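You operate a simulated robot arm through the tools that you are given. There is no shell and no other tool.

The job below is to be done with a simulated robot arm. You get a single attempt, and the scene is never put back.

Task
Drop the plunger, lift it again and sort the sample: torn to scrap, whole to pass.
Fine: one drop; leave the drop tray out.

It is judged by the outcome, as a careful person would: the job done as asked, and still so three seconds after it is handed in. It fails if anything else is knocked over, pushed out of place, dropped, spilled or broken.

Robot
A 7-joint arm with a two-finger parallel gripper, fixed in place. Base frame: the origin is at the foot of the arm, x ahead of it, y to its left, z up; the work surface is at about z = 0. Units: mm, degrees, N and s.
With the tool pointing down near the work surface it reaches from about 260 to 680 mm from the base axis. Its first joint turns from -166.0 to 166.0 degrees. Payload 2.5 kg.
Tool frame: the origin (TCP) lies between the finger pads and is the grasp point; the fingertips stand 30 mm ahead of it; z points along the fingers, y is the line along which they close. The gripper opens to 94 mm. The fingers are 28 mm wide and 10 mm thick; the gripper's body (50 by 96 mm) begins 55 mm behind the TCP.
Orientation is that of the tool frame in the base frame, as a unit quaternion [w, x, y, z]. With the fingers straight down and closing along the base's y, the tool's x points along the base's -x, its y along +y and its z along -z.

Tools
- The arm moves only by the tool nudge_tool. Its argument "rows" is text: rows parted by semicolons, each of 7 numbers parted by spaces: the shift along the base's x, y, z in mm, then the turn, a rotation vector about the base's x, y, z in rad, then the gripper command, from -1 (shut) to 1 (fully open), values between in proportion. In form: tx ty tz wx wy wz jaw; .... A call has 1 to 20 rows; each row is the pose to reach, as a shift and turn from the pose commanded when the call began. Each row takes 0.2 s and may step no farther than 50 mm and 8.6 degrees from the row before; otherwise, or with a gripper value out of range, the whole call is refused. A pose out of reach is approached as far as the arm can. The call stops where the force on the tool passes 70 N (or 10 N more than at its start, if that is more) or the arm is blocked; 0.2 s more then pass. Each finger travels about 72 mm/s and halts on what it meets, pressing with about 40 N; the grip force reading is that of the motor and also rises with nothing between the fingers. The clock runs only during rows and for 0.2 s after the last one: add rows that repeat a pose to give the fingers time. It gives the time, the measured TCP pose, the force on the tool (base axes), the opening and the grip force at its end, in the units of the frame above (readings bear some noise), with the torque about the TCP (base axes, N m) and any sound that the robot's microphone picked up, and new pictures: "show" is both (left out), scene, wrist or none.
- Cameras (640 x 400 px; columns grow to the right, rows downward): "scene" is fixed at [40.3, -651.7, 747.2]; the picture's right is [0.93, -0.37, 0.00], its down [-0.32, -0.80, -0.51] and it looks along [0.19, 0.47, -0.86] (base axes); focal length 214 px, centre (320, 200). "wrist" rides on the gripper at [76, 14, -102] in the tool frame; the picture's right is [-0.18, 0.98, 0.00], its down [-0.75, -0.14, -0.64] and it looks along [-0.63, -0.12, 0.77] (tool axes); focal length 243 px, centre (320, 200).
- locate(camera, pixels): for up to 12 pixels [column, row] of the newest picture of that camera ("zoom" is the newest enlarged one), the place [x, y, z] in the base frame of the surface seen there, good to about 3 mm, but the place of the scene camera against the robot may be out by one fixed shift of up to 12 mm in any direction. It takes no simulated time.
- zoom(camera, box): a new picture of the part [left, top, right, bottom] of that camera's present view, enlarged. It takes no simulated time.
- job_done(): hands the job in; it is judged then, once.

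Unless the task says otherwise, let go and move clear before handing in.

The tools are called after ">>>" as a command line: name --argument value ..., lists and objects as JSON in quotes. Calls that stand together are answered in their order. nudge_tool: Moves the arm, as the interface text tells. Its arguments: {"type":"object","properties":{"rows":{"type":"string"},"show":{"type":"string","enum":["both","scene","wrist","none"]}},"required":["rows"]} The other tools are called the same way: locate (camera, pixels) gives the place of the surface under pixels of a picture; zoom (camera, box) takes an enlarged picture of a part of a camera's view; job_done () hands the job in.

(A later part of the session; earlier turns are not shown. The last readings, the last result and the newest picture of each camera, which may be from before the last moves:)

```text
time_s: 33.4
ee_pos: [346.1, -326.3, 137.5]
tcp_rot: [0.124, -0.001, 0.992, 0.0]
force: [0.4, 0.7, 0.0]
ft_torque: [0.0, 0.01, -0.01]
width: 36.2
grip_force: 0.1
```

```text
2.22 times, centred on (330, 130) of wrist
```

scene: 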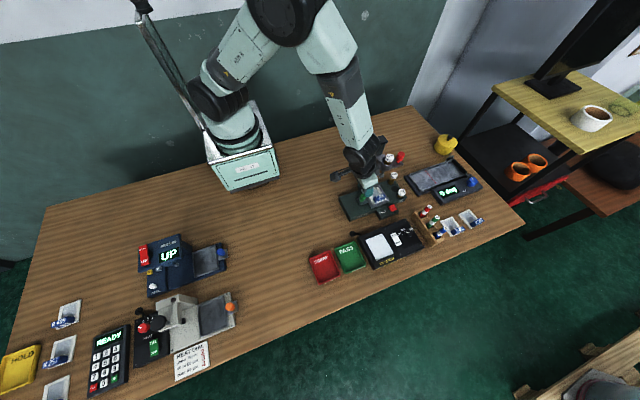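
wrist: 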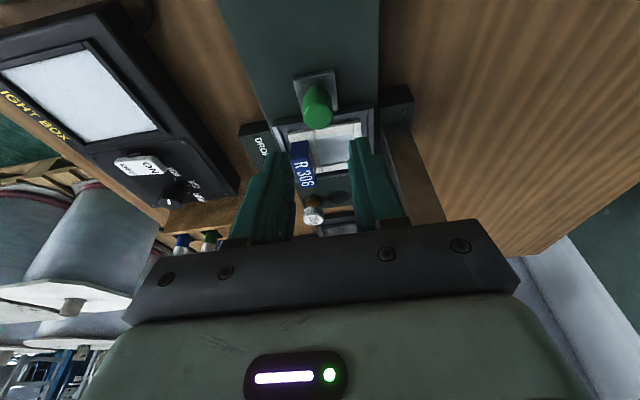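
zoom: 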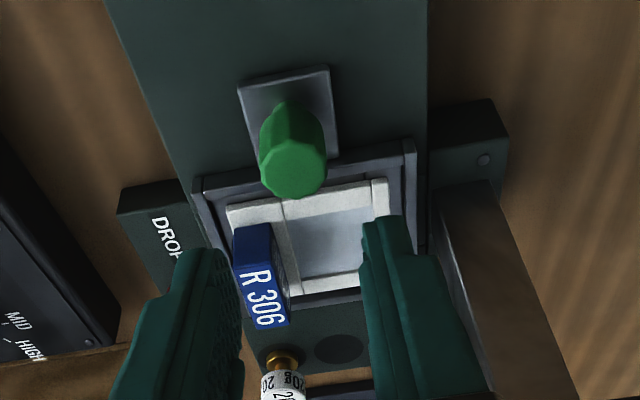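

The knob shows at (318,105) between the finger lines, and the readings show no contact. I'll confirm its position.

>>> locate --camera "wrist" --pixels '[[317, 120], [306, 112], [330, 112], [318, 127], [316, 95]]'

>>> zoom --camera "scene" --box '[320, 110, 430, 230]'

```text
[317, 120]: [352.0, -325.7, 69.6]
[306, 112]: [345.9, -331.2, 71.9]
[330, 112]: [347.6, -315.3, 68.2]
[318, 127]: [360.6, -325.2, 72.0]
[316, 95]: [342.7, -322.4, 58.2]
```

```text
3.33 times, centred on (375, 170) of scene
```

zoom: 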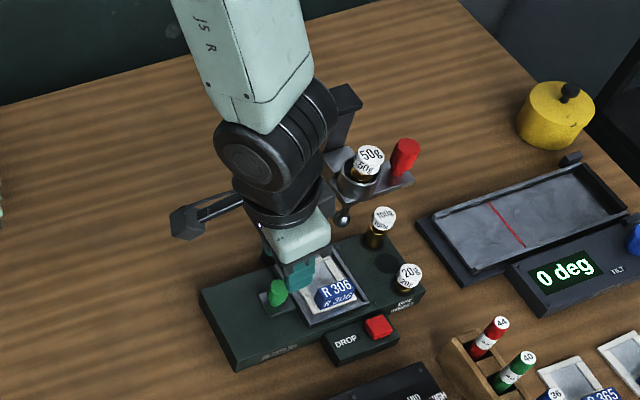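

The knob centre is (351, −324.5). I'll align y by +1.7 mm and descend to grip height.

>>> nudge_tool --rows "-2 1.7 -20 0 0 0 -0.23; -2 1.7 -40 0 0 0 -0.23; -2 1.7 -52 0 0 0 -0.23; -2 1.7 -60 0 0 0 -0.23; -2 1.7 -61 0 0 0 -0.23"

>>> zoom --camera "wrist" --box '[220, 40, 440, 220]'

>>> zoom --camera "scene" --box '[320, 110, 430, 230]'

```text
time_s: 34.6
ee_pos: [343.4, -322.5, 75.3]
tcp_rot: [0.125, 0.0, 0.992, -0.001]
force: [0.3, 0.2, 1.5]
ft_torque: [-0.01, 0.01, -0.03]
width: 35.8
grip_force: 0.1
```

scene: 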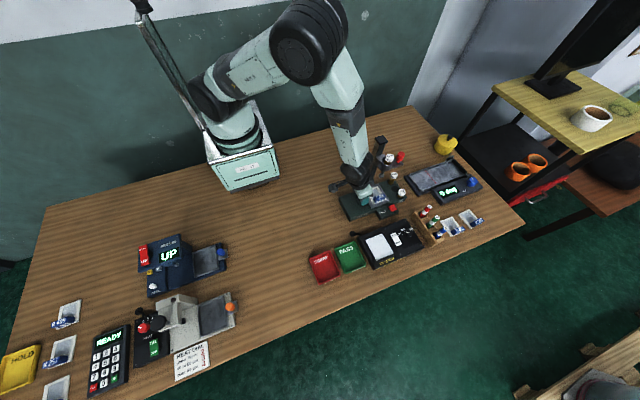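
wrist: 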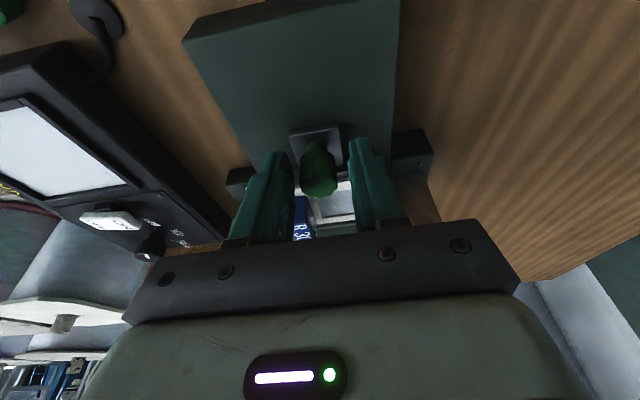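

```text
2.22 times, centred on (330, 130) of wrist
```

zoom: 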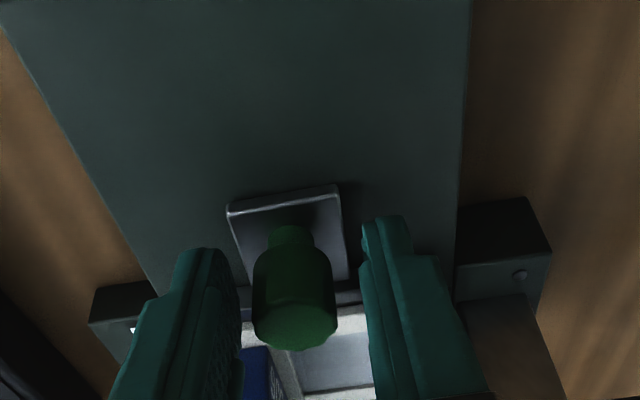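

```text
3.33 times, centred on (375, 170) of scene
```

zoom: 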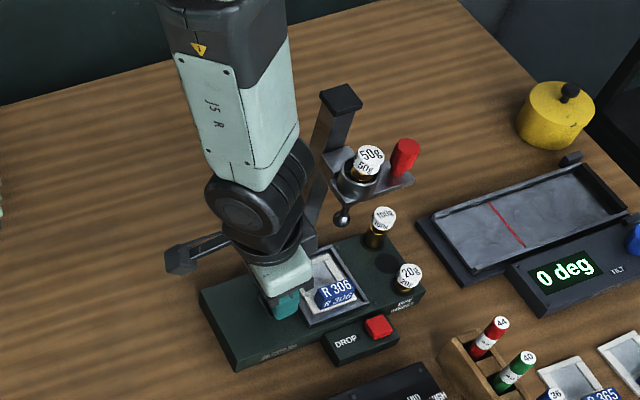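

The knob sits between the fingers, slightly nearer the left one. I'll shift −1.5 mm in y and close.

>>> nudge_tool --rows "0 -1.5 0 0 0 0 -0.4; 0 -1.5 0 0 0 0 -0.6; 0 -1.5 0 0 0 0 -1; 0 -1.5 0 0 0 0 -1; 0 -1.5 0 0 0 0 -1" --show "none"

```text
time_s: 35.8
ee_pos: [343.4, -324.8, 76.2]
tcp_rot: [0.124, 0.0, 0.992, 0.0]
force: [0.0, -1.3, -1.7]
ft_torque: [0.0, -0.21, -0.02]
width: 20.9
grip_force: 45.0
```

The knob is gripped at 20.9 mm with little side force. I'll pull the tray out slowly along −x.

>>> nudge_tool --rows "-5 0 0 0 0 0 -1; -12 0 0 0 0 0 -1; -20 0 0 0 0 0 -1; -28 0 0 0 0 0 -1; -36 0 0 0 0 0 -1; -44 0 0 0 0 0 -1; -50 0 0 0 0 0 -1; -50 0 0 0 0 0 -1"

>>> zoom --camera "scene" --box '[320, 110, 430, 230]'

```text
time_s: 37.6
ee_pos: [293.5, -325.2, 75.8]
tcp_rot: [0.125, 0.0, 0.992, 0.0]
force: [0.5, -3.2, -5.5]
ft_torque: [-0.12, -0.38, -0.01]
width: 21.1
grip_force: 44.4
```

scene: 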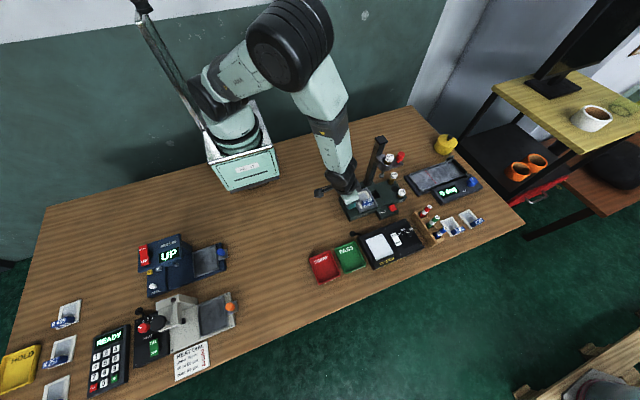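
wrist: 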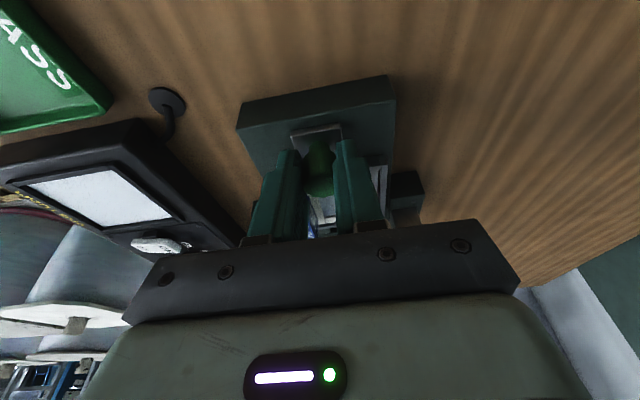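

```text
3.33 times, centred on (375, 170) of scene
```

zoom: 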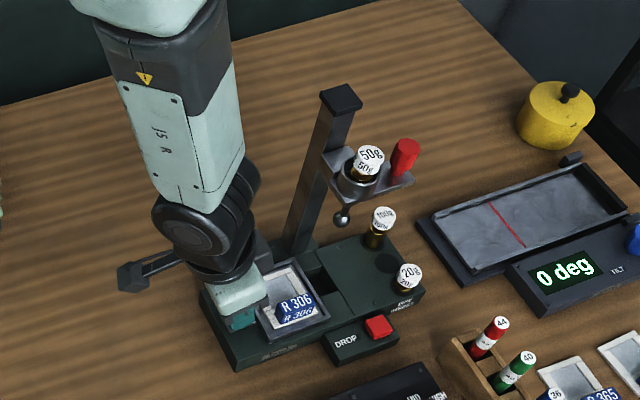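

The tray slides out smoothly, 50 mm so far with low force. I'll continue in small steps to find its stop.

>>> nudge_tool --rows "-5 0 0 0 0 0 -1; -10 0 0 0 0 0 -1; -14 0 0 0 0 0 -1; -18 0 0 0 0 0 -1; -22 0 0 0 0 0 -1; -26 0 0 0 0 0 -1; -26 0 0 0 0 0 -1"

>>> zoom --camera "scene" --box '[320, 110, 430, 230]'

```text
time_s: 39.2
ee_pos: [268.0, -325.9, 76.6]
tcp_rot: [0.125, 0.0, 0.992, -0.001]
force: [8.3, -3.6, 0.1]
ft_torque: [-0.04, 0.3, -0.04]
width: 21.1
grip_force: 44.9
```

scene: 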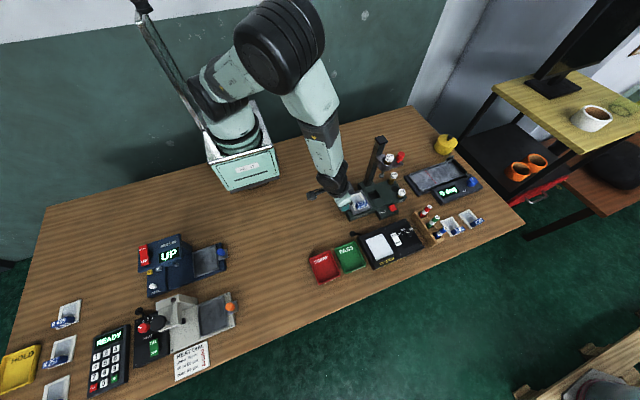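
wrist: 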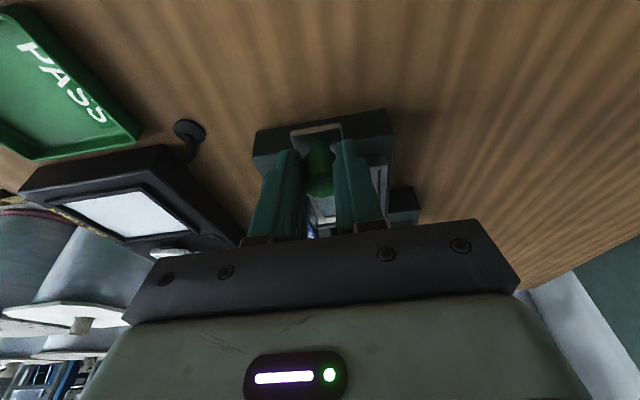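

```text
3.33 times, centred on (375, 170) of scene
```

zoom: 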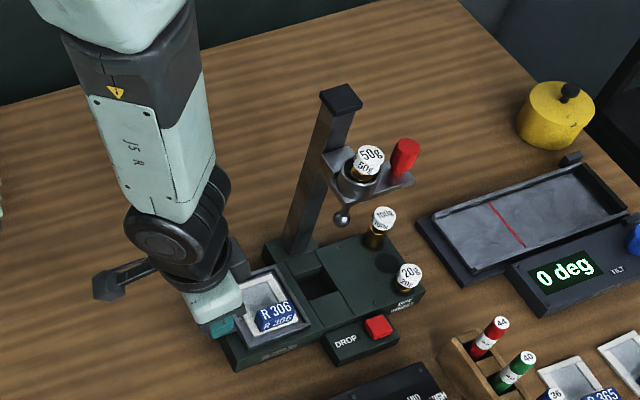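

A +8 N resistance in x has appeared at 76 mm of travel. I'll test a few mm more to see if this is the end stop.

>>> nudge_tool --rows "-1.5 0 0 0 0 0 -1; -3 0 0 0 0 0 -1; -3 0 0 0 0 0 -1" --show "none"

```text
time_s: 40.0
ee_pos: [265.1, -325.8, 76.9]
tcp_rot: [0.126, -0.001, 0.992, 0.0]
force: [29.4, -1.0, -0.5]
ft_torque: [0.03, -0.76, 0.02]
width: 21.4
grip_force: 44.6
```

The force rose to 29 N, so the tray is at its out-stop. I'll relax 3 mm, open the fingers and lift straight off the knob.

>>> nudge_tool --rows "1.5 0 0 0 0 0 -1; 2.5 0 0 0 0 0 -1; 2.5 0 0 0 0 0 -0.5; 2.5 0 0 0 0 0 -0.23; 2.5 0 0 0 0 0 -0.23; 2.5 0 20 0 0 0 -0.23; 2.5 0 50 0 0 0 -0.23; 2.5 0 90 0 0 0 -0.23; 2.5 0 130 0 0 0 -0.23; 2.5 0 170 0 0 0 -0.23; 2.5 0 210 0 0.125 0 -0.23; 2.5 0 250 0 0.25 0 -0.23; 2.5 0 250 0 0.25 0 -0.23"

>>> zoom --camera "scene" --box '[330, 160, 410, 230]'

>>> zoom --camera "wrist" --box '[240, 20, 400, 150]'

```text
time_s: 42.8
ee_pos: [267.1, -326.0, 326.1]
tcp_rot: [0.0, 0.001, 1.0, 0.0]
force: [0.2, 0.7, -0.6]
ft_torque: [-0.03, -0.01, -0.03]
width: 36.4
grip_force: 0.0
```

scene: 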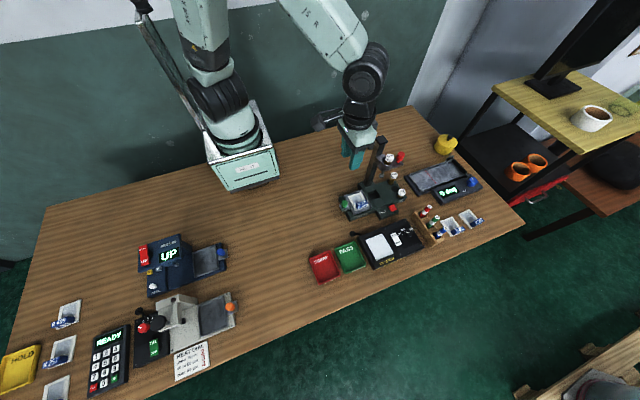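
wrist: 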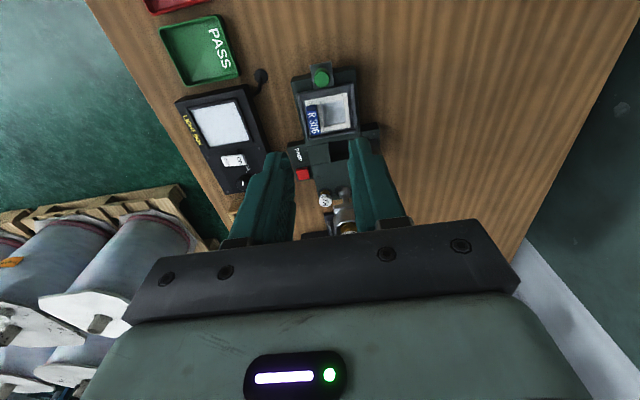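

```text
5.71 times, centred on (370, 195) of scene
```

zoom: 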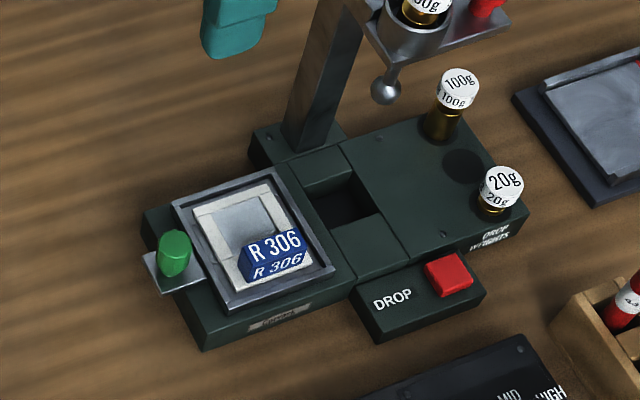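

```text
3.08 times, centred on (320, 85) of wrist
```

zoom: 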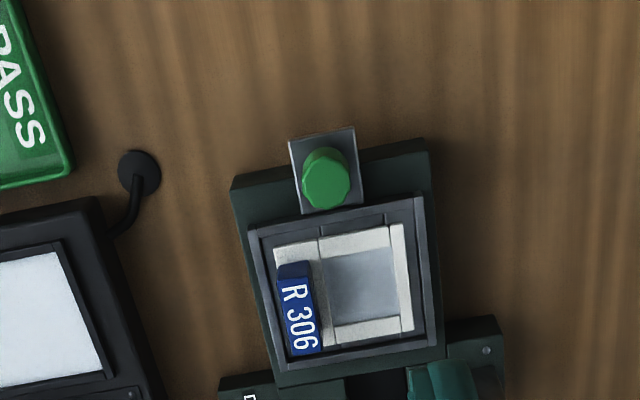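

The tray is fully out with R 306 in it and the film unobstructed. I'll inspect the film closely for any tear from both cameras, and measure the tab and trays.

>>> zoom --camera "wrist" --box '[305, 88, 355, 136]'

>>> zoom --camera "scene" --box '[345, 190, 375, 215]'

>>> locate --camera "wrist" --pixels '[[310, 109], [315, 132], [318, 120], [303, 108], [330, 110], [355, 92], [302, 97], [308, 138], [195, 50], [166, 30], [221, 20], [238, 72]]'

```text
8.33 times, centred on (330, 112) of wrist
```

zoom: 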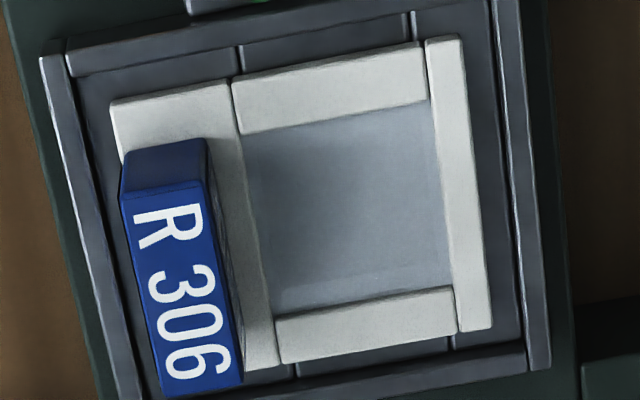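

```text
16.00 times, centred on (360, 202) of scene
```

zoom: 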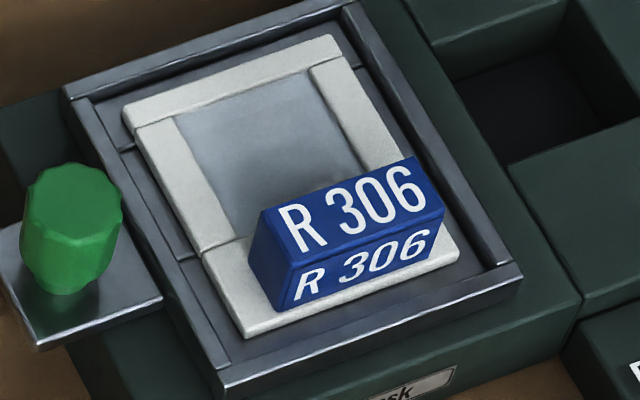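

```text
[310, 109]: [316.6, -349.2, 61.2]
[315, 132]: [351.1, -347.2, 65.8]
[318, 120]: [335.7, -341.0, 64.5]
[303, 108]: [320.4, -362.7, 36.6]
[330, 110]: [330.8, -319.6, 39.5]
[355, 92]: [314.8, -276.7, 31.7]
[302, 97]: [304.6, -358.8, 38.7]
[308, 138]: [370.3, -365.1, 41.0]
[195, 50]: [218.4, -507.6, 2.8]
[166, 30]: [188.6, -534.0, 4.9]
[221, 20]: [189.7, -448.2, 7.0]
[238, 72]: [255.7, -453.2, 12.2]
```

The film looks intact and smooth from both views, and I'll check again closer up. The tab is about x 316–355, y ≈ −350, top z 66. I'll move above it with the hand leaning to −x and the fingers open about 26 mm.

>>> nudge_tool --rows "20 -8 -25 0 -0.1 0 -0.45; 40 -16 -50 0 -0.2 0 -0.45; 63 -24 -80 0 -0.2 0 -0.45; 63 -24 -120 0 -0.2 0 -0.45; 63 -24 -160 0 -0.2 0 -0.45; 63 -24 -196 0 -0.2 0 -0.45; 63 -24 -196 0 -0.2 0 -0.45"

>>> zoom --camera "wrist" --box '[240, 60, 420, 220]'

>>> zoom --camera "scene" --box '[320, 110, 430, 230]'

```text
time_s: 44.4
ee_pos: [329.4, -350.3, 132.3]
tcp_rot: [0.1, 0.0, 0.995, 0.0]
force: [0.3, -0.4, 0.9]
ft_torque: [0.0, 0.01, -0.02]
width: 25.8
grip_force: 0.1
```

scene: 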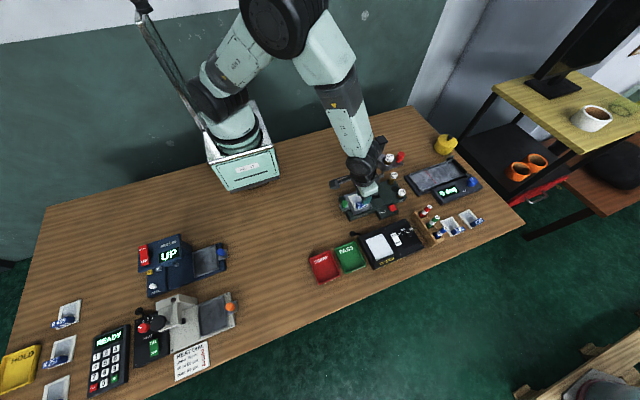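
wrist: 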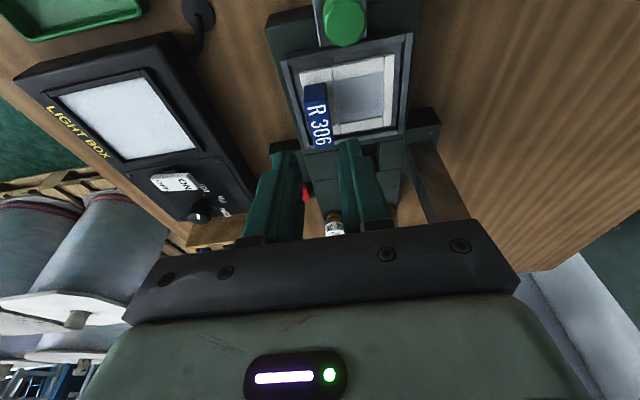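

```text
2.50 times, centred on (330, 140) of wrist
```

zoom: 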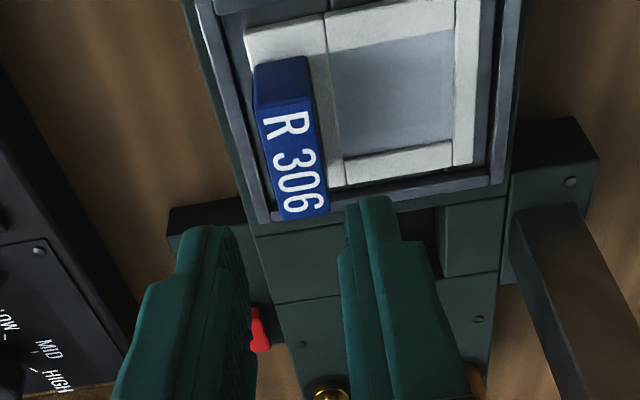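

```text
3.33 times, centred on (375, 170) of scene
```

zoom: 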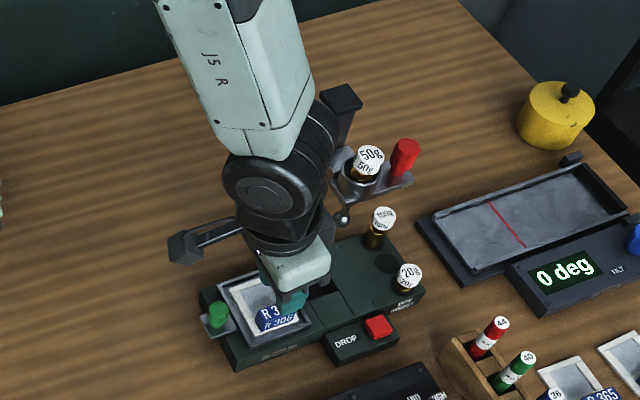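

The film still reads smooth and untorn. I'll zoom right into it and measure the tab edges for the grasp.

>>> zoom --camera "wrist" --box '[325, 60, 395, 140]'

>>> locate --camera "wrist" --pixels '[[306, 89], [323, 87], [310, 101], [327, 98], [319, 144], [331, 141], [332, 130], [314, 130], [302, 72], [307, 142], [335, 65], [395, 132]]'

```text
5.00 times, centred on (360, 100) of wrist
```

zoom: 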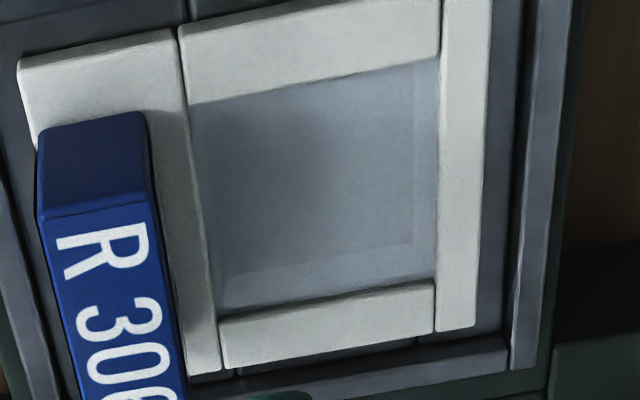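

```text
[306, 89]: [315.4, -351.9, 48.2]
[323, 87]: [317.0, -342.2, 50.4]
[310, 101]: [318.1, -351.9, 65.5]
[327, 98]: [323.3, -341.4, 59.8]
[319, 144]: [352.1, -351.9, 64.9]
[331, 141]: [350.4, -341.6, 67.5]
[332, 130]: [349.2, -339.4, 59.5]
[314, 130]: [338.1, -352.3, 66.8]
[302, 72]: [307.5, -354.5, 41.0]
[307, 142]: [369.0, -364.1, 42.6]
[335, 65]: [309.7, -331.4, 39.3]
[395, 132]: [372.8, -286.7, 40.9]
```

No tear at all: the film is continuous with no hole or cut. The tab spans y −353 to −341 and x 316–353, so I'll shift +3 mm in y and descend to z 79.

>>> nudge_tool --rows "0 3.3 -20 0 0 0 -0.45; 0 3.3 -38 0 0 0 -0.45; 0 3.3 -47 0 0 0 -0.45; 0 3.3 -53 0 0 0 -0.45; 0 3.3 -53 0 0 0 -0.45"

>>> zoom --camera "wrist" --box '[240, 60, 420, 220]'

>>> zoom --camera "scene" --box '[320, 110, 430, 230]'

```text
time_s: 45.6
ee_pos: [329.3, -345.9, 76.2]
tcp_rot: [0.101, 0.0, 0.995, 0.0]
force: [-0.3, 0.9, 1.0]
ft_torque: [0.03, 0.01, 0.02]
width: 26.2
grip_force: 0.0
```

scene: 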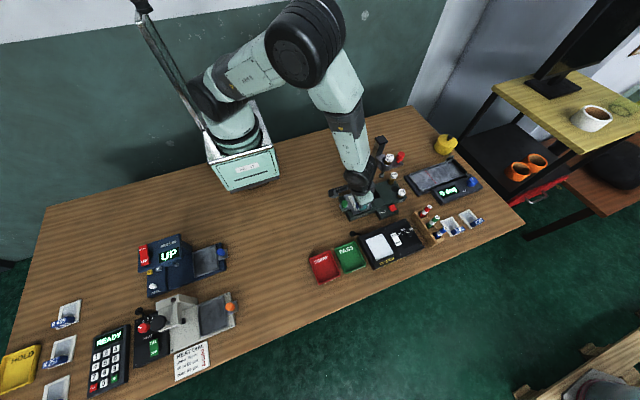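
wrist: 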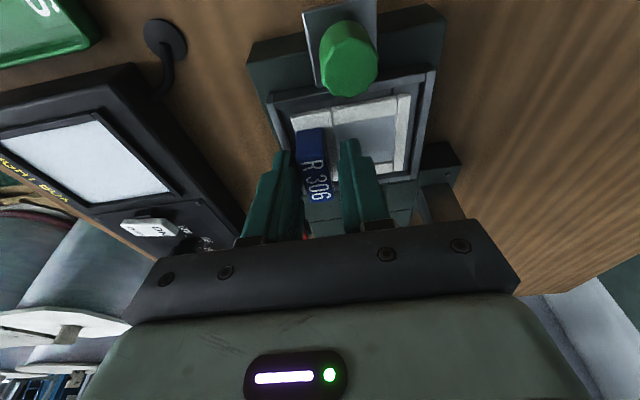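

```text
2.50 times, centred on (330, 140) of wrist
```

zoom: 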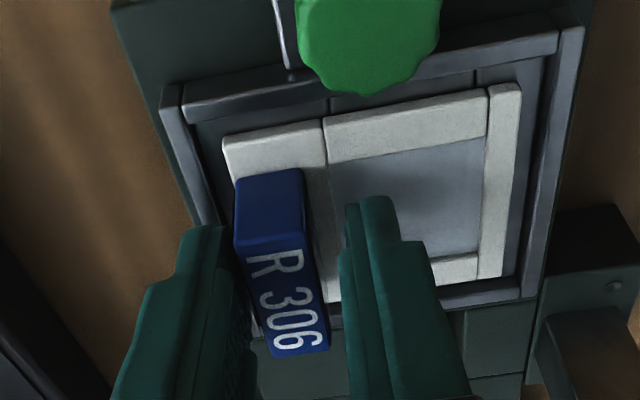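

```text
3.33 times, centred on (375, 170) of scene
```

zoom: 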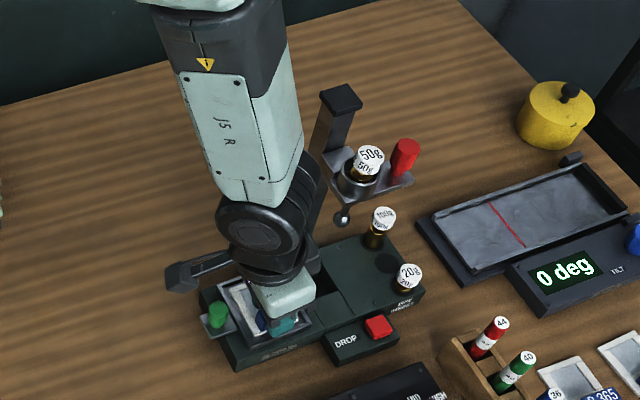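

The tab sits between the fingers, closer to the left one. I'll adjust −1.3 mm in y and +1 mm in z, then close.

>>> nudge_tool --rows "0 -1.3 1 0 0 0 -0.45; 0 -1.3 1 0 0 0 -0.7; 0 -1.3 1 0 0 0 -1; 0 -1.3 1 0 0 0 -1; 0 -1.3 1 0 0 0 -1" --show "none"

```text
time_s: 46.8
ee_pos: [329.8, -345.4, 77.8]
tcp_rot: [0.101, 0.0, 0.995, -0.001]
force: [0.4, 0.7, 1.1]
ft_torque: [-0.01, 0.06, -0.02]
width: 14.7
grip_force: 39.9
```

The tab is gripped at 14.7 mm with no side load. I'll lift straight up slowly.

>>> nudge_tool --rows "0 0 4 0 0 0 -1; 0 0 10 0 0 0 -1; 0 0 20 0 0 0 -1; 0 0 40 0 0 0 -1; 0 0 60 0 0 0 -1; 0 0 80 0 0 0 -1; -10 0 100 0 0 0 -1; -20 0 120 0 0 0 -1; -20 0 120 0 0 0 -1"

>>> zoom --camera "scene" --box '[310, 110, 430, 230]'

>>> zoom --camera "wrist" --box '[250, 90, 400, 230]'

```text
time_s: 48.8
ee_pos: [309.6, -344.5, 196.3]
tcp_rot: [0.1, 0.001, 0.995, -0.001]
force: [-0.7, 0.3, -0.1]
ft_torque: [0.02, 0.01, 0.0]
width: 14.4
grip_force: 40.2
```

scene: 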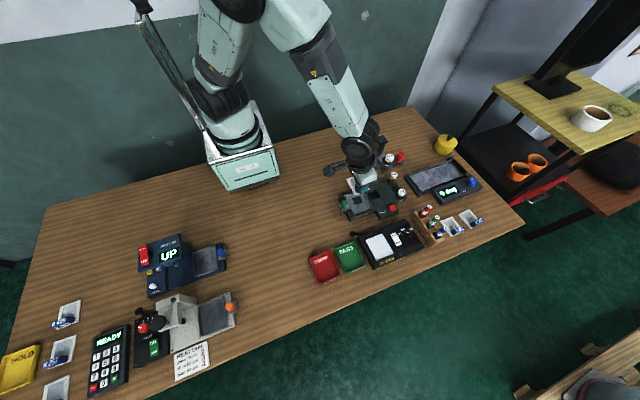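
wrist: 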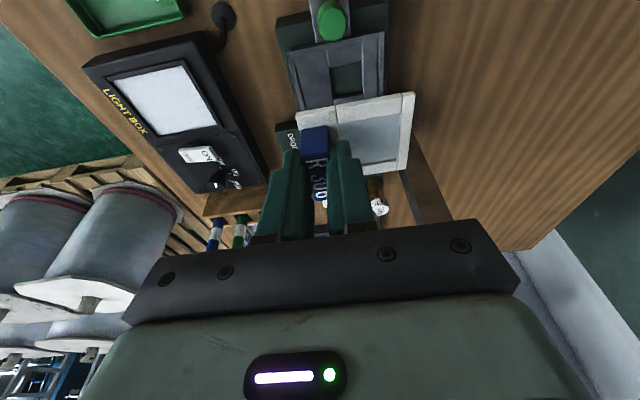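

```text
3.33 times, centred on (370, 170) of scene
```

zoom: 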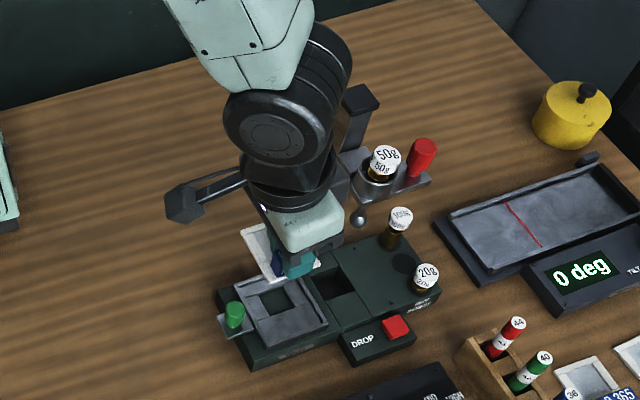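

```text
2.86 times, centred on (325, 160) of wrist
```

zoom: 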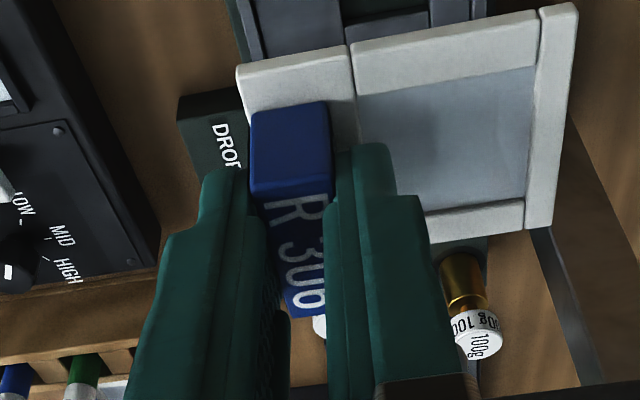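

R 306 is lifted cleanly, and the film held close to the camera is clearly whole, so it goes to PASS. I'll rise a bit so the PASS tray comes fully into the wrist view for measuring.

>>> nudge_tool --rows "-5 -5 40 0 0.05 0 -1; -10 -10 80 0 0.1 0 -1; -20 -20 110 0 0.15 0 -1; -30 -30 130 0 0.2 0 -1; -30 -30 130 0 0.2 0 -1"

>>> zoom --camera "wrist" --box '[120, 0, 300, 120]'

>>> zoom --camera "scene" --box '[295, 220, 445, 300]'

```text
time_s: 50.0
ee_pos: [278.6, -378.2, 329.4]
tcp_rot: [0.0, -0.001, 1.0, -0.001]
force: [-0.1, 0.4, -0.3]
ft_torque: [0.03, 0.01, -0.01]
width: 14.4
grip_force: 40.0
```

scene: 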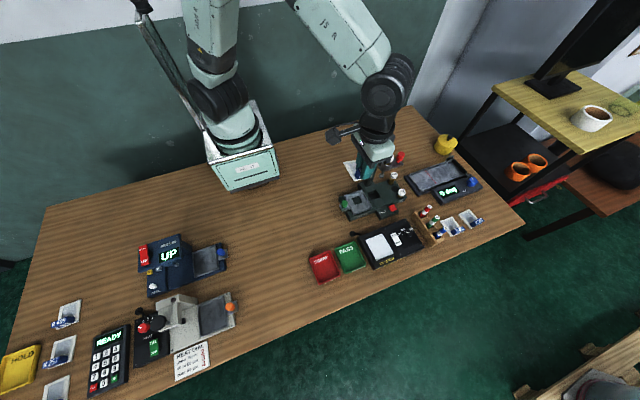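
wrist: 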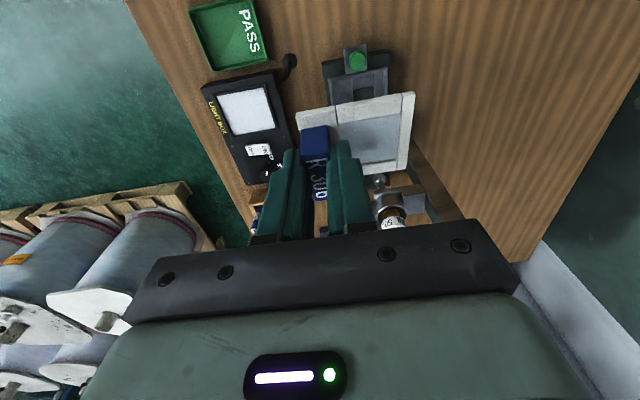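

```text
3.33 times, centred on (210, 60) of wrist
```

zoom: 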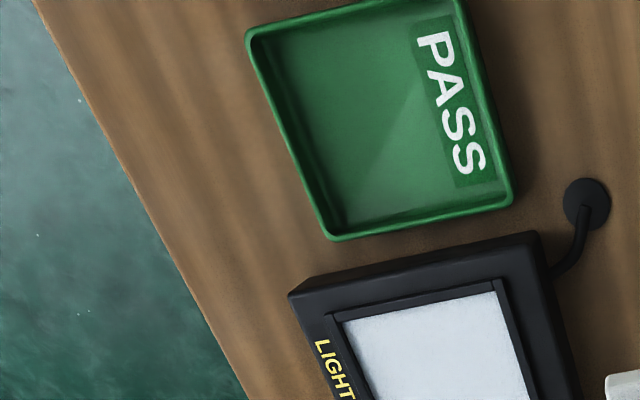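

```text
4.27 times, centred on (370, 260) of scene
```

zoom: 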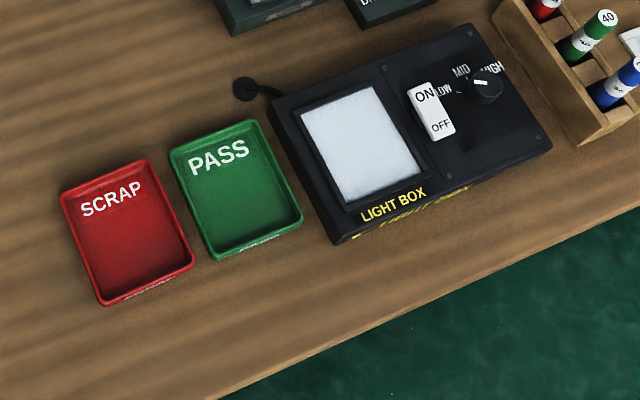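

The PASS tray is fully visible at about (225,35) and slightly rotated. I'll measure its corners and floor, and the held frame's corners.

>>> locate --camera "wrist" --pixels '[[189, 10], [214, 71], [266, 60], [252, 1], [225, 36], [218, 63], [258, 55], [299, 112], [410, 93], [403, 172], [335, 106], [301, 132]]'

>>> locate --camera "scene" --pixels '[[335, 248], [356, 240], [373, 259], [347, 270], [348, 254], [359, 252], [345, 262]]'

```text
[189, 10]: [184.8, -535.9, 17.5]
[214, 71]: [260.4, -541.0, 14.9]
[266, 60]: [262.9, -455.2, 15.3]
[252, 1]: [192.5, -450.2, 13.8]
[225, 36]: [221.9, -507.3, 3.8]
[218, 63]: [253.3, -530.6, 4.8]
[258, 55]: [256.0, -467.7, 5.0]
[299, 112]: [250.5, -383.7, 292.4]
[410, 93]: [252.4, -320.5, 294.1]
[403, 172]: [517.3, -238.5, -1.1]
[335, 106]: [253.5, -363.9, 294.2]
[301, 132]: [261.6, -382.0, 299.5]
```

```text
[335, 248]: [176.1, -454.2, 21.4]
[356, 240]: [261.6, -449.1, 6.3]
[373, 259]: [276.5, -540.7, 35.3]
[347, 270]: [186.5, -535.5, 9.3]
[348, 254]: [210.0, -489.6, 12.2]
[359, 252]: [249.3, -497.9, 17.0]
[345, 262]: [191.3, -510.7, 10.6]
```

The PASS tray centre is about (225, −495), rotated roughly −4°, with the floor at z ≈ 4 and the rim at z ≈ 15. I need accurate frame dimensions in the grip to centre it, so I'll zoom on the held sample.

>>> zoom --camera "wrist" --box '[285, 80, 425, 200]'

```text
3.33 times, centred on (355, 140) of wrist
```

zoom: 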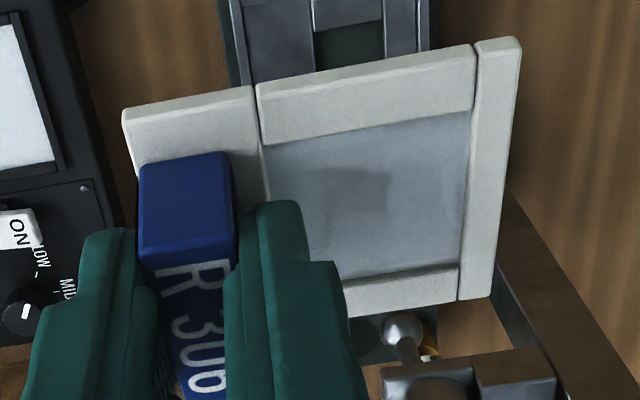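

The film shows the tray blurred evenly behind it, with no hole, so it is whole. Now I'll measure the frame corners.

>>> locate --camera "zoom" --pixels '[[128, 114], [513, 45], [486, 294], [462, 294], [352, 308], [136, 155], [258, 92], [475, 55], [320, 150], [420, 240]]'

```text
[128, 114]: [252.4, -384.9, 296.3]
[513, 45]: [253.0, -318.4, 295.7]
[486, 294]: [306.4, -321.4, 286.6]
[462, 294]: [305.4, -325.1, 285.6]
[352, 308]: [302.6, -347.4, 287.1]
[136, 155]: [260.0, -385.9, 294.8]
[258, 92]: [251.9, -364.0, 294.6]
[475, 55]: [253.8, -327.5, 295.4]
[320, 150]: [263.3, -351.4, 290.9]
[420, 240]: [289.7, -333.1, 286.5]
```

The frame is 55 × 68 mm and its offset from the TCP is known. I'll carry it over the PASS tray, restoring the grasp lean and matching the tray's rotation, then come down to a checking height.

>>> nudge_tool --rows "-15 -35 0 -0.0016 -0.05 -0.016 -1; -31 -70 0 -0.0032 -0.1 -0.032 -1; -47 -106 0 -0.005 -0.15 -0.05 -1; -62 -141 0 -0.0065 -0.2 -0.065 -1; -62 -141 -40 -0.0065 -0.2 -0.065 -1; -62 -141 -80 -0.0065 -0.2 -0.065 -1; -62 -141 -120 -0.0065 -0.2 -0.065 -1; -62 -141 -160 -0.0065 -0.2 -0.065 -1; -62 -141 -200 -0.0065 -0.2 -0.065 -1; -62 -141 -225 -0.0065 -0.2 -0.065 -1; -62 -141 -225 -0.0065 -0.2 -0.065 -1"

>>> zoom --camera "wrist" --box '[220, 20, 460, 220]'

>>> zoom --camera "scene" --box '[280, 190, 420, 300]'

```text
time_s: 52.4
ee_pos: [217.7, -517.8, 102.0]
tcp_rot: [0.1, 0.033, 0.994, -0.003]
force: [0.1, 0.2, -1.2]
ft_torque: [-0.04, 0.0, -0.02]
width: 14.4
grip_force: 39.4
```

scene: 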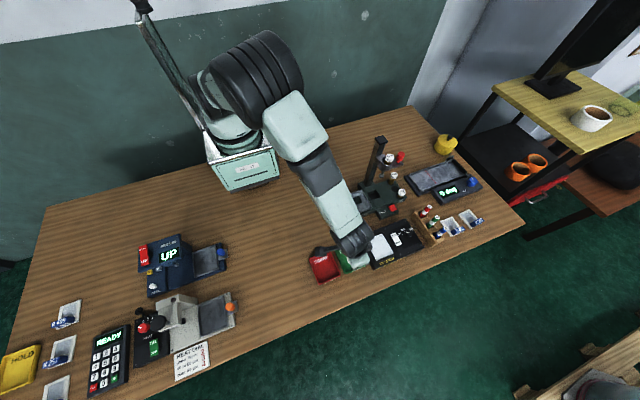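
wrist: 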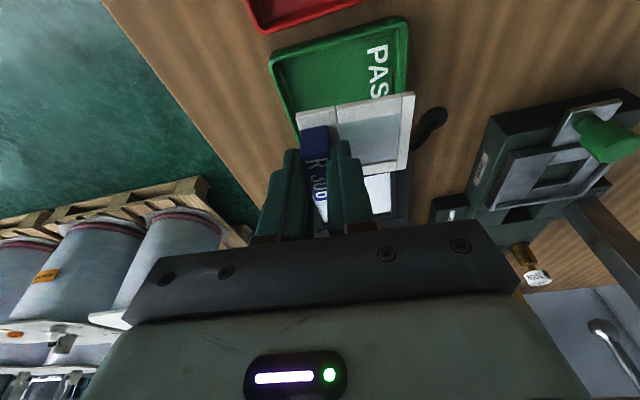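

```text
2.00 times, centred on (340, 120) of wrist
```

zoom: 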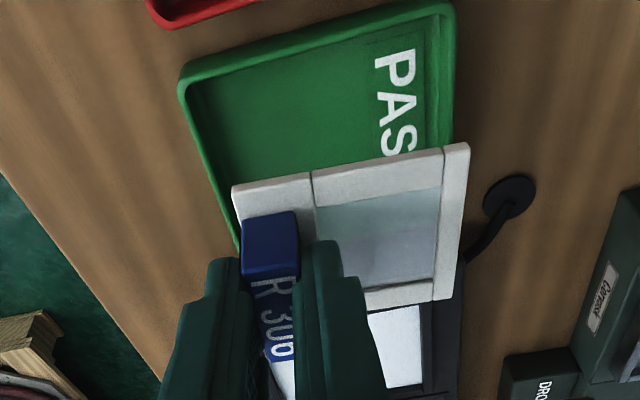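

```text
3.64 times, centred on (350, 245) of scene
```

zoom: 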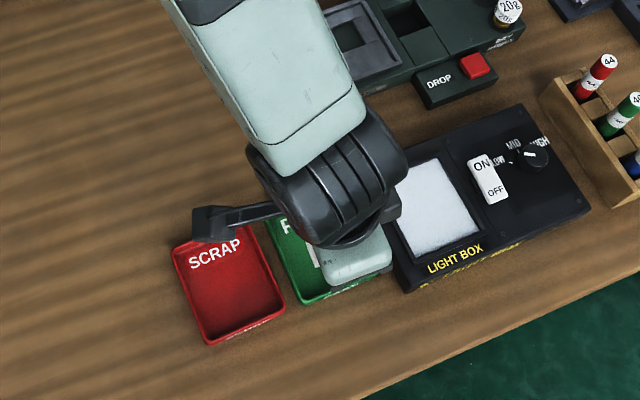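

The sample hangs above the PASS tray. I'll measure tray edges and frame corners in this same view to fine-tune the alignment.

>>> locate --camera "zoom" --pixels '[[184, 78], [449, 10], [449, 130], [215, 180], [237, 190], [465, 148], [443, 296], [420, 160], [260, 150], [190, 95], [300, 45], [436, 60]]'

```text
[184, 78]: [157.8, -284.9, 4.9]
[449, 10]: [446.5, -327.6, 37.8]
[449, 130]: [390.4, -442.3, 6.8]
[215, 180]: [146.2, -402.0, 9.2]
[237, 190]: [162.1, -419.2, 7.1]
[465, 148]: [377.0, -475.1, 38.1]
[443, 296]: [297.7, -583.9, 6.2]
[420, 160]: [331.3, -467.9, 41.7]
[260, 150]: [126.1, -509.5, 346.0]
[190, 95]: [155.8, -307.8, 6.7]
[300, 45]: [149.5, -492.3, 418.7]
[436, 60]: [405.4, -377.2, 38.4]
```

Those pixels were read against the scene zoom by mistake. I'll repeat in wrist-camera coordinates.

>>> locate --camera "wrist" --pixels '[[272, 59], [404.5, 25], [404.5, 85], [287.5, 110], [298.5, 115], [412, 94], [401.5, 168], [310, 95], [275, 67], [330, 42.5], [398, 50], [390, 164]]'

```text
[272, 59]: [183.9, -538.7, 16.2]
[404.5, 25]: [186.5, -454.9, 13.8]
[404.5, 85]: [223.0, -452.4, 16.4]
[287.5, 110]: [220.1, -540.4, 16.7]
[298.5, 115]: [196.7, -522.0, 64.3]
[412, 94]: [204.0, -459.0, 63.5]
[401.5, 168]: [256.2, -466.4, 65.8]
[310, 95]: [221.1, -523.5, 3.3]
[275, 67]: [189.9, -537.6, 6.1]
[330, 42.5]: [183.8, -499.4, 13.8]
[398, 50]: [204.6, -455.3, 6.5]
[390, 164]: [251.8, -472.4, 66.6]
```

The frame is level; it should shift about −3 in x and −1 in y to be centred in the tray (inner y −537 to −455, x ≈ 188–258). I'll apply that and lower to just above the floor.

>>> nudge_tool --rows "-3 -1 -10 0 0 0 -1; -3 -1 -25 0 0 0 -1; -3 -1 -38 0 0 0 -1; -3 -1 -45 0 0 0 -1; -3 -1 -49 0 0 0 -1; -3 -1 -51 0 0 0 -1; -3 -1 -51 0 0 0 -1"

>>> zoom --camera "wrist" --box '[220, 60, 460, 240]'

```text
time_s: 54.0
ee_pos: [215.0, -520.1, 51.2]
tcp_rot: [0.1, 0.033, 0.994, -0.004]
force: [-0.4, 0.4, -1.1]
ft_torque: [0.0, 0.0, 0.01]
width: 14.7
grip_force: 40.2
```

scene: 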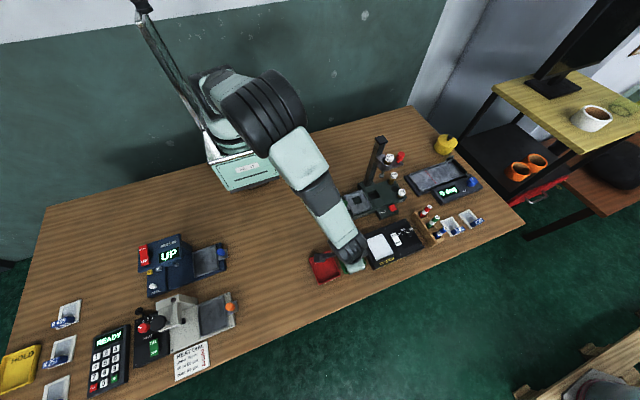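
wrist: 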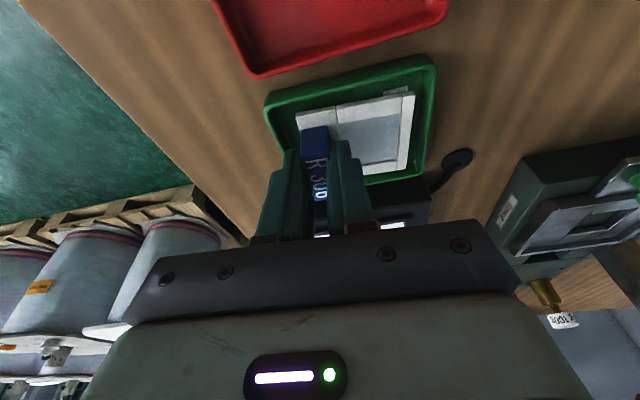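

```text
2.22 times, centred on (340, 150) of wrist
```

zoom: 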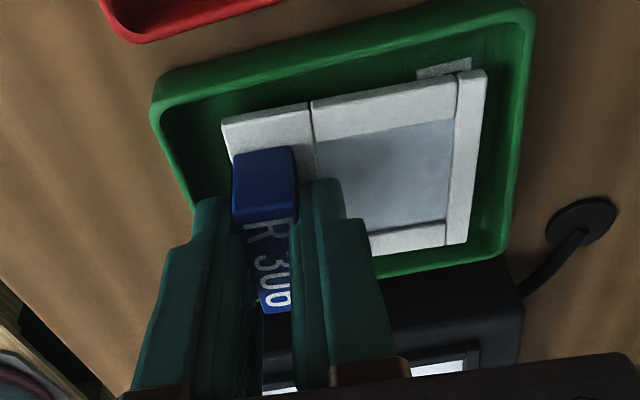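

The frame is centred inside the PASS tray with clearance all round. I'll lower the last few millimetres in 1 mm steps and watch the force.

>>> nudge_tool --rows "0 0 -1 0 0 0 -1; 0 0 -2 0 0 0 -1; 0 0 -3 0 0 0 -1; 0 0 -3 0 0 0 -1" --show "none"

```text
time_s: 55.0
ee_pos: [214.7, -518.9, 47.8]
tcp_rot: [0.1, 0.033, 0.994, -0.003]
force: [-0.2, -0.2, -0.9]
ft_torque: [-0.02, 0.02, -0.03]
width: 14.4
grip_force: 40.2
```

>>> nudge_tool --rows "0 0 -1 0 0 0 -1; 0 0 -1.5 0 0 0 -1; 0 0 -1.5 0 0 0 -1" --show "wrist"

>>> zoom --camera "wrist" --box '[250, 70, 410, 210]'

```text
time_s: 55.8
ee_pos: [215.7, -518.6, 46.8]
tcp_rot: [0.1, 0.034, 0.994, -0.003]
force: [0.2, -0.5, -0.4]
ft_torque: [0.03, -0.01, -0.06]
width: 14.5
grip_force: 40.0
```

wrist: 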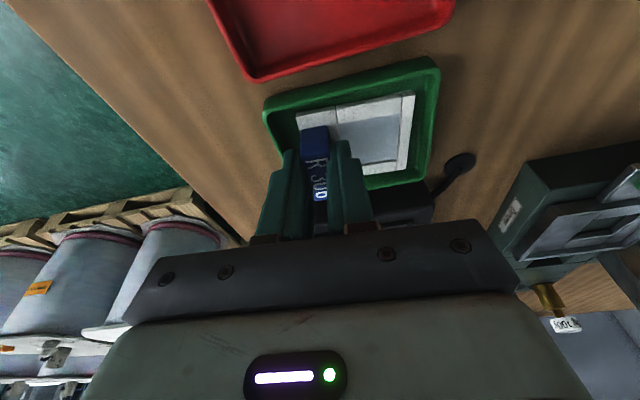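

```text
2.86 times, centred on (330, 140) of wrist
```

zoom: 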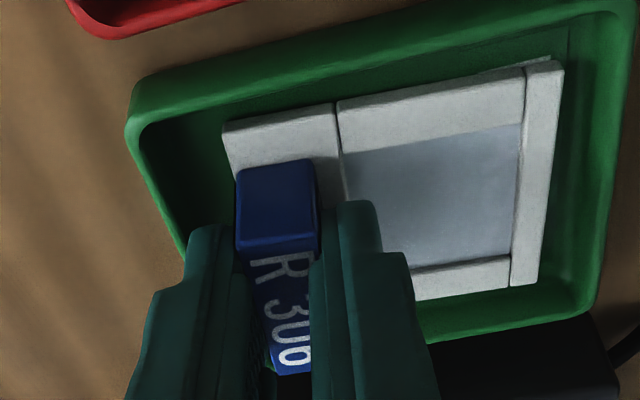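

No contact load yet; the frame is within about 2 mm of the tray floor and the fingers are just at rim height. I'll open just enough (to about 20 mm) to release, so the outer finger doesn't push the rim.

>>> nudge_tool --rows "0 0 0 0 0 0 -0.66; 0 0 0 0 0 0 -0.6; 0 0 0 0 0 0 -0.58; 0 0 0 0 0 0 -0.58" --show "wrist"

>>> zoom --camera "wrist" --box '[250, 70, 410, 210]'

```text
time_s: 56.8
ee_pos: [214.3, -520.0, 46.5]
tcp_rot: [0.1, 0.033, 0.994, -0.003]
force: [0.3, -0.5, 0.4]
ft_torque: [0.04, -0.01, -0.02]
width: 20.0
grip_force: 0.1
```

wrist: 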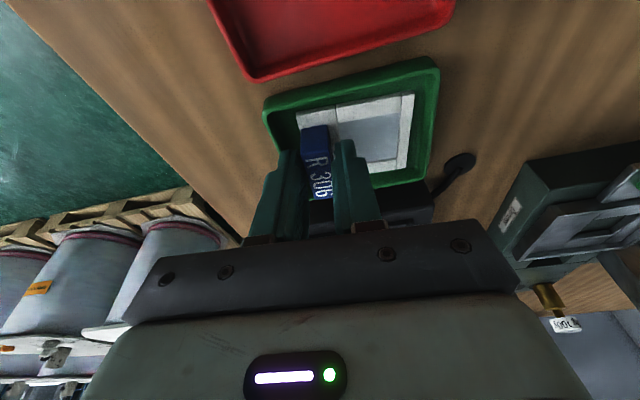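

```text
2.86 times, centred on (330, 140) of wrist
```

zoom: 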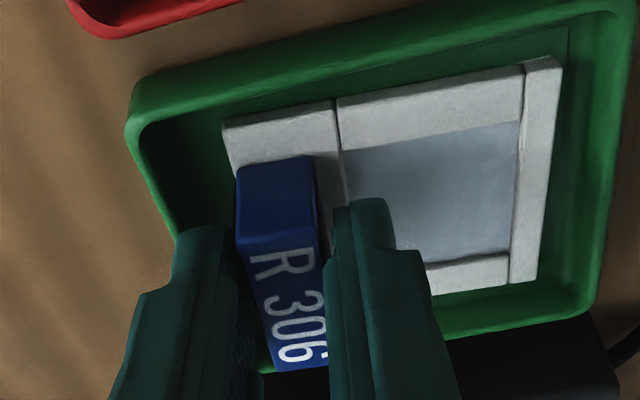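

R 306 is released, lying flat in the tray with gaps on both sides of the tab and no force. I'll lift straight up slowly and move clear.

>>> nudge_tool --rows "0 0 4 0 0 0 -0.58; 0 0 10 0 0 0 -0.58; 0 0 20 0 0 0 -0.58; 0 0 40 0 0 0 -0.58; 0 0 75 0 0 0 -0.58; 0 0 120 0 0 0 -0.58; 0 0 165 0 0 0 -0.58; 0 20 210 0 0.1 0 -0.58; 0 50 245 0 0.2 0 -0.58; 0 80 270 0 0.2 0 -0.58; 0 80 270 0 0.2 0 -0.58"

>>> zoom --camera "scene" --box '[295, 120, 495, 300]'

>>> zoom --camera "scene" --box '[300, 225, 400, 290]'

```text
time_s: 59.2
ee_pos: [214.0, -438.2, 312.5]
tcp_rot: [0.001, 0.032, 0.999, -0.006]
force: [0.4, -0.6, 0.8]
ft_torque: [-0.01, -0.03, -0.01]
width: 19.7
grip_force: 0.0
```

scene: 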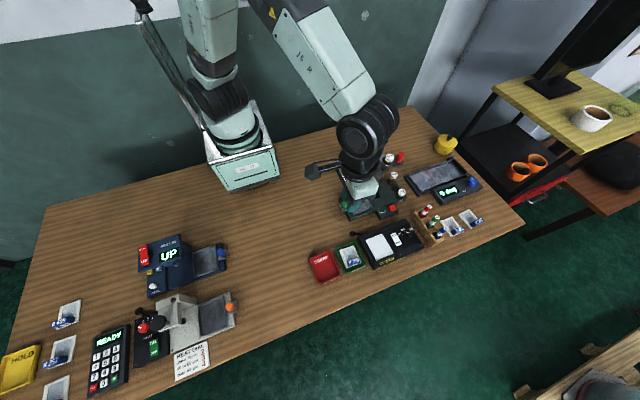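
wrist: 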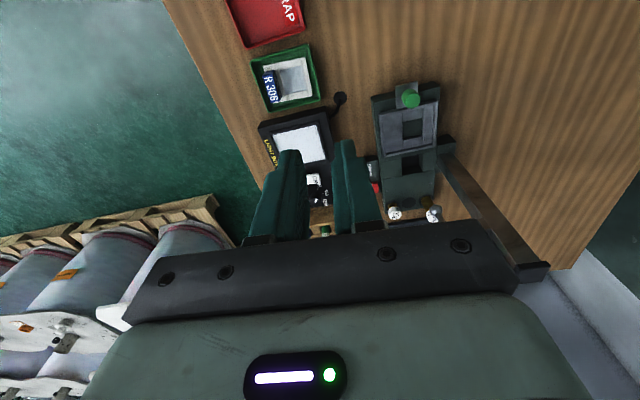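

```text
2.22 times, centred on (395, 210) of scene
```

zoom: 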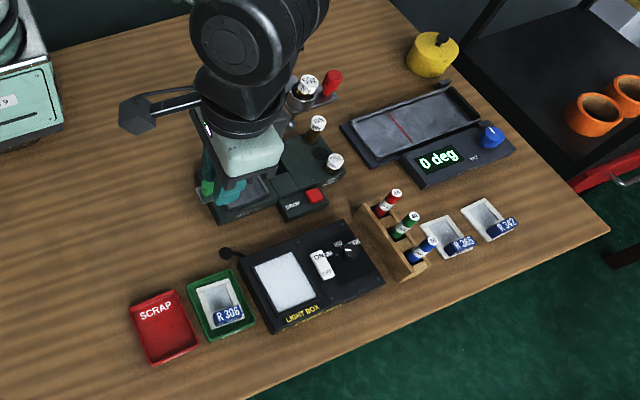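

```text
6.15 times, centred on (350, 258) of scene
```

zoom: 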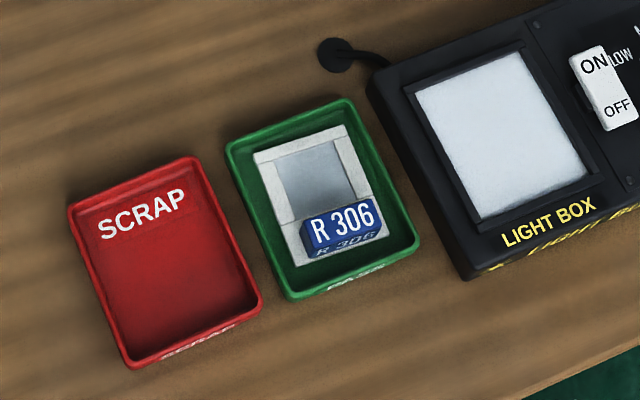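

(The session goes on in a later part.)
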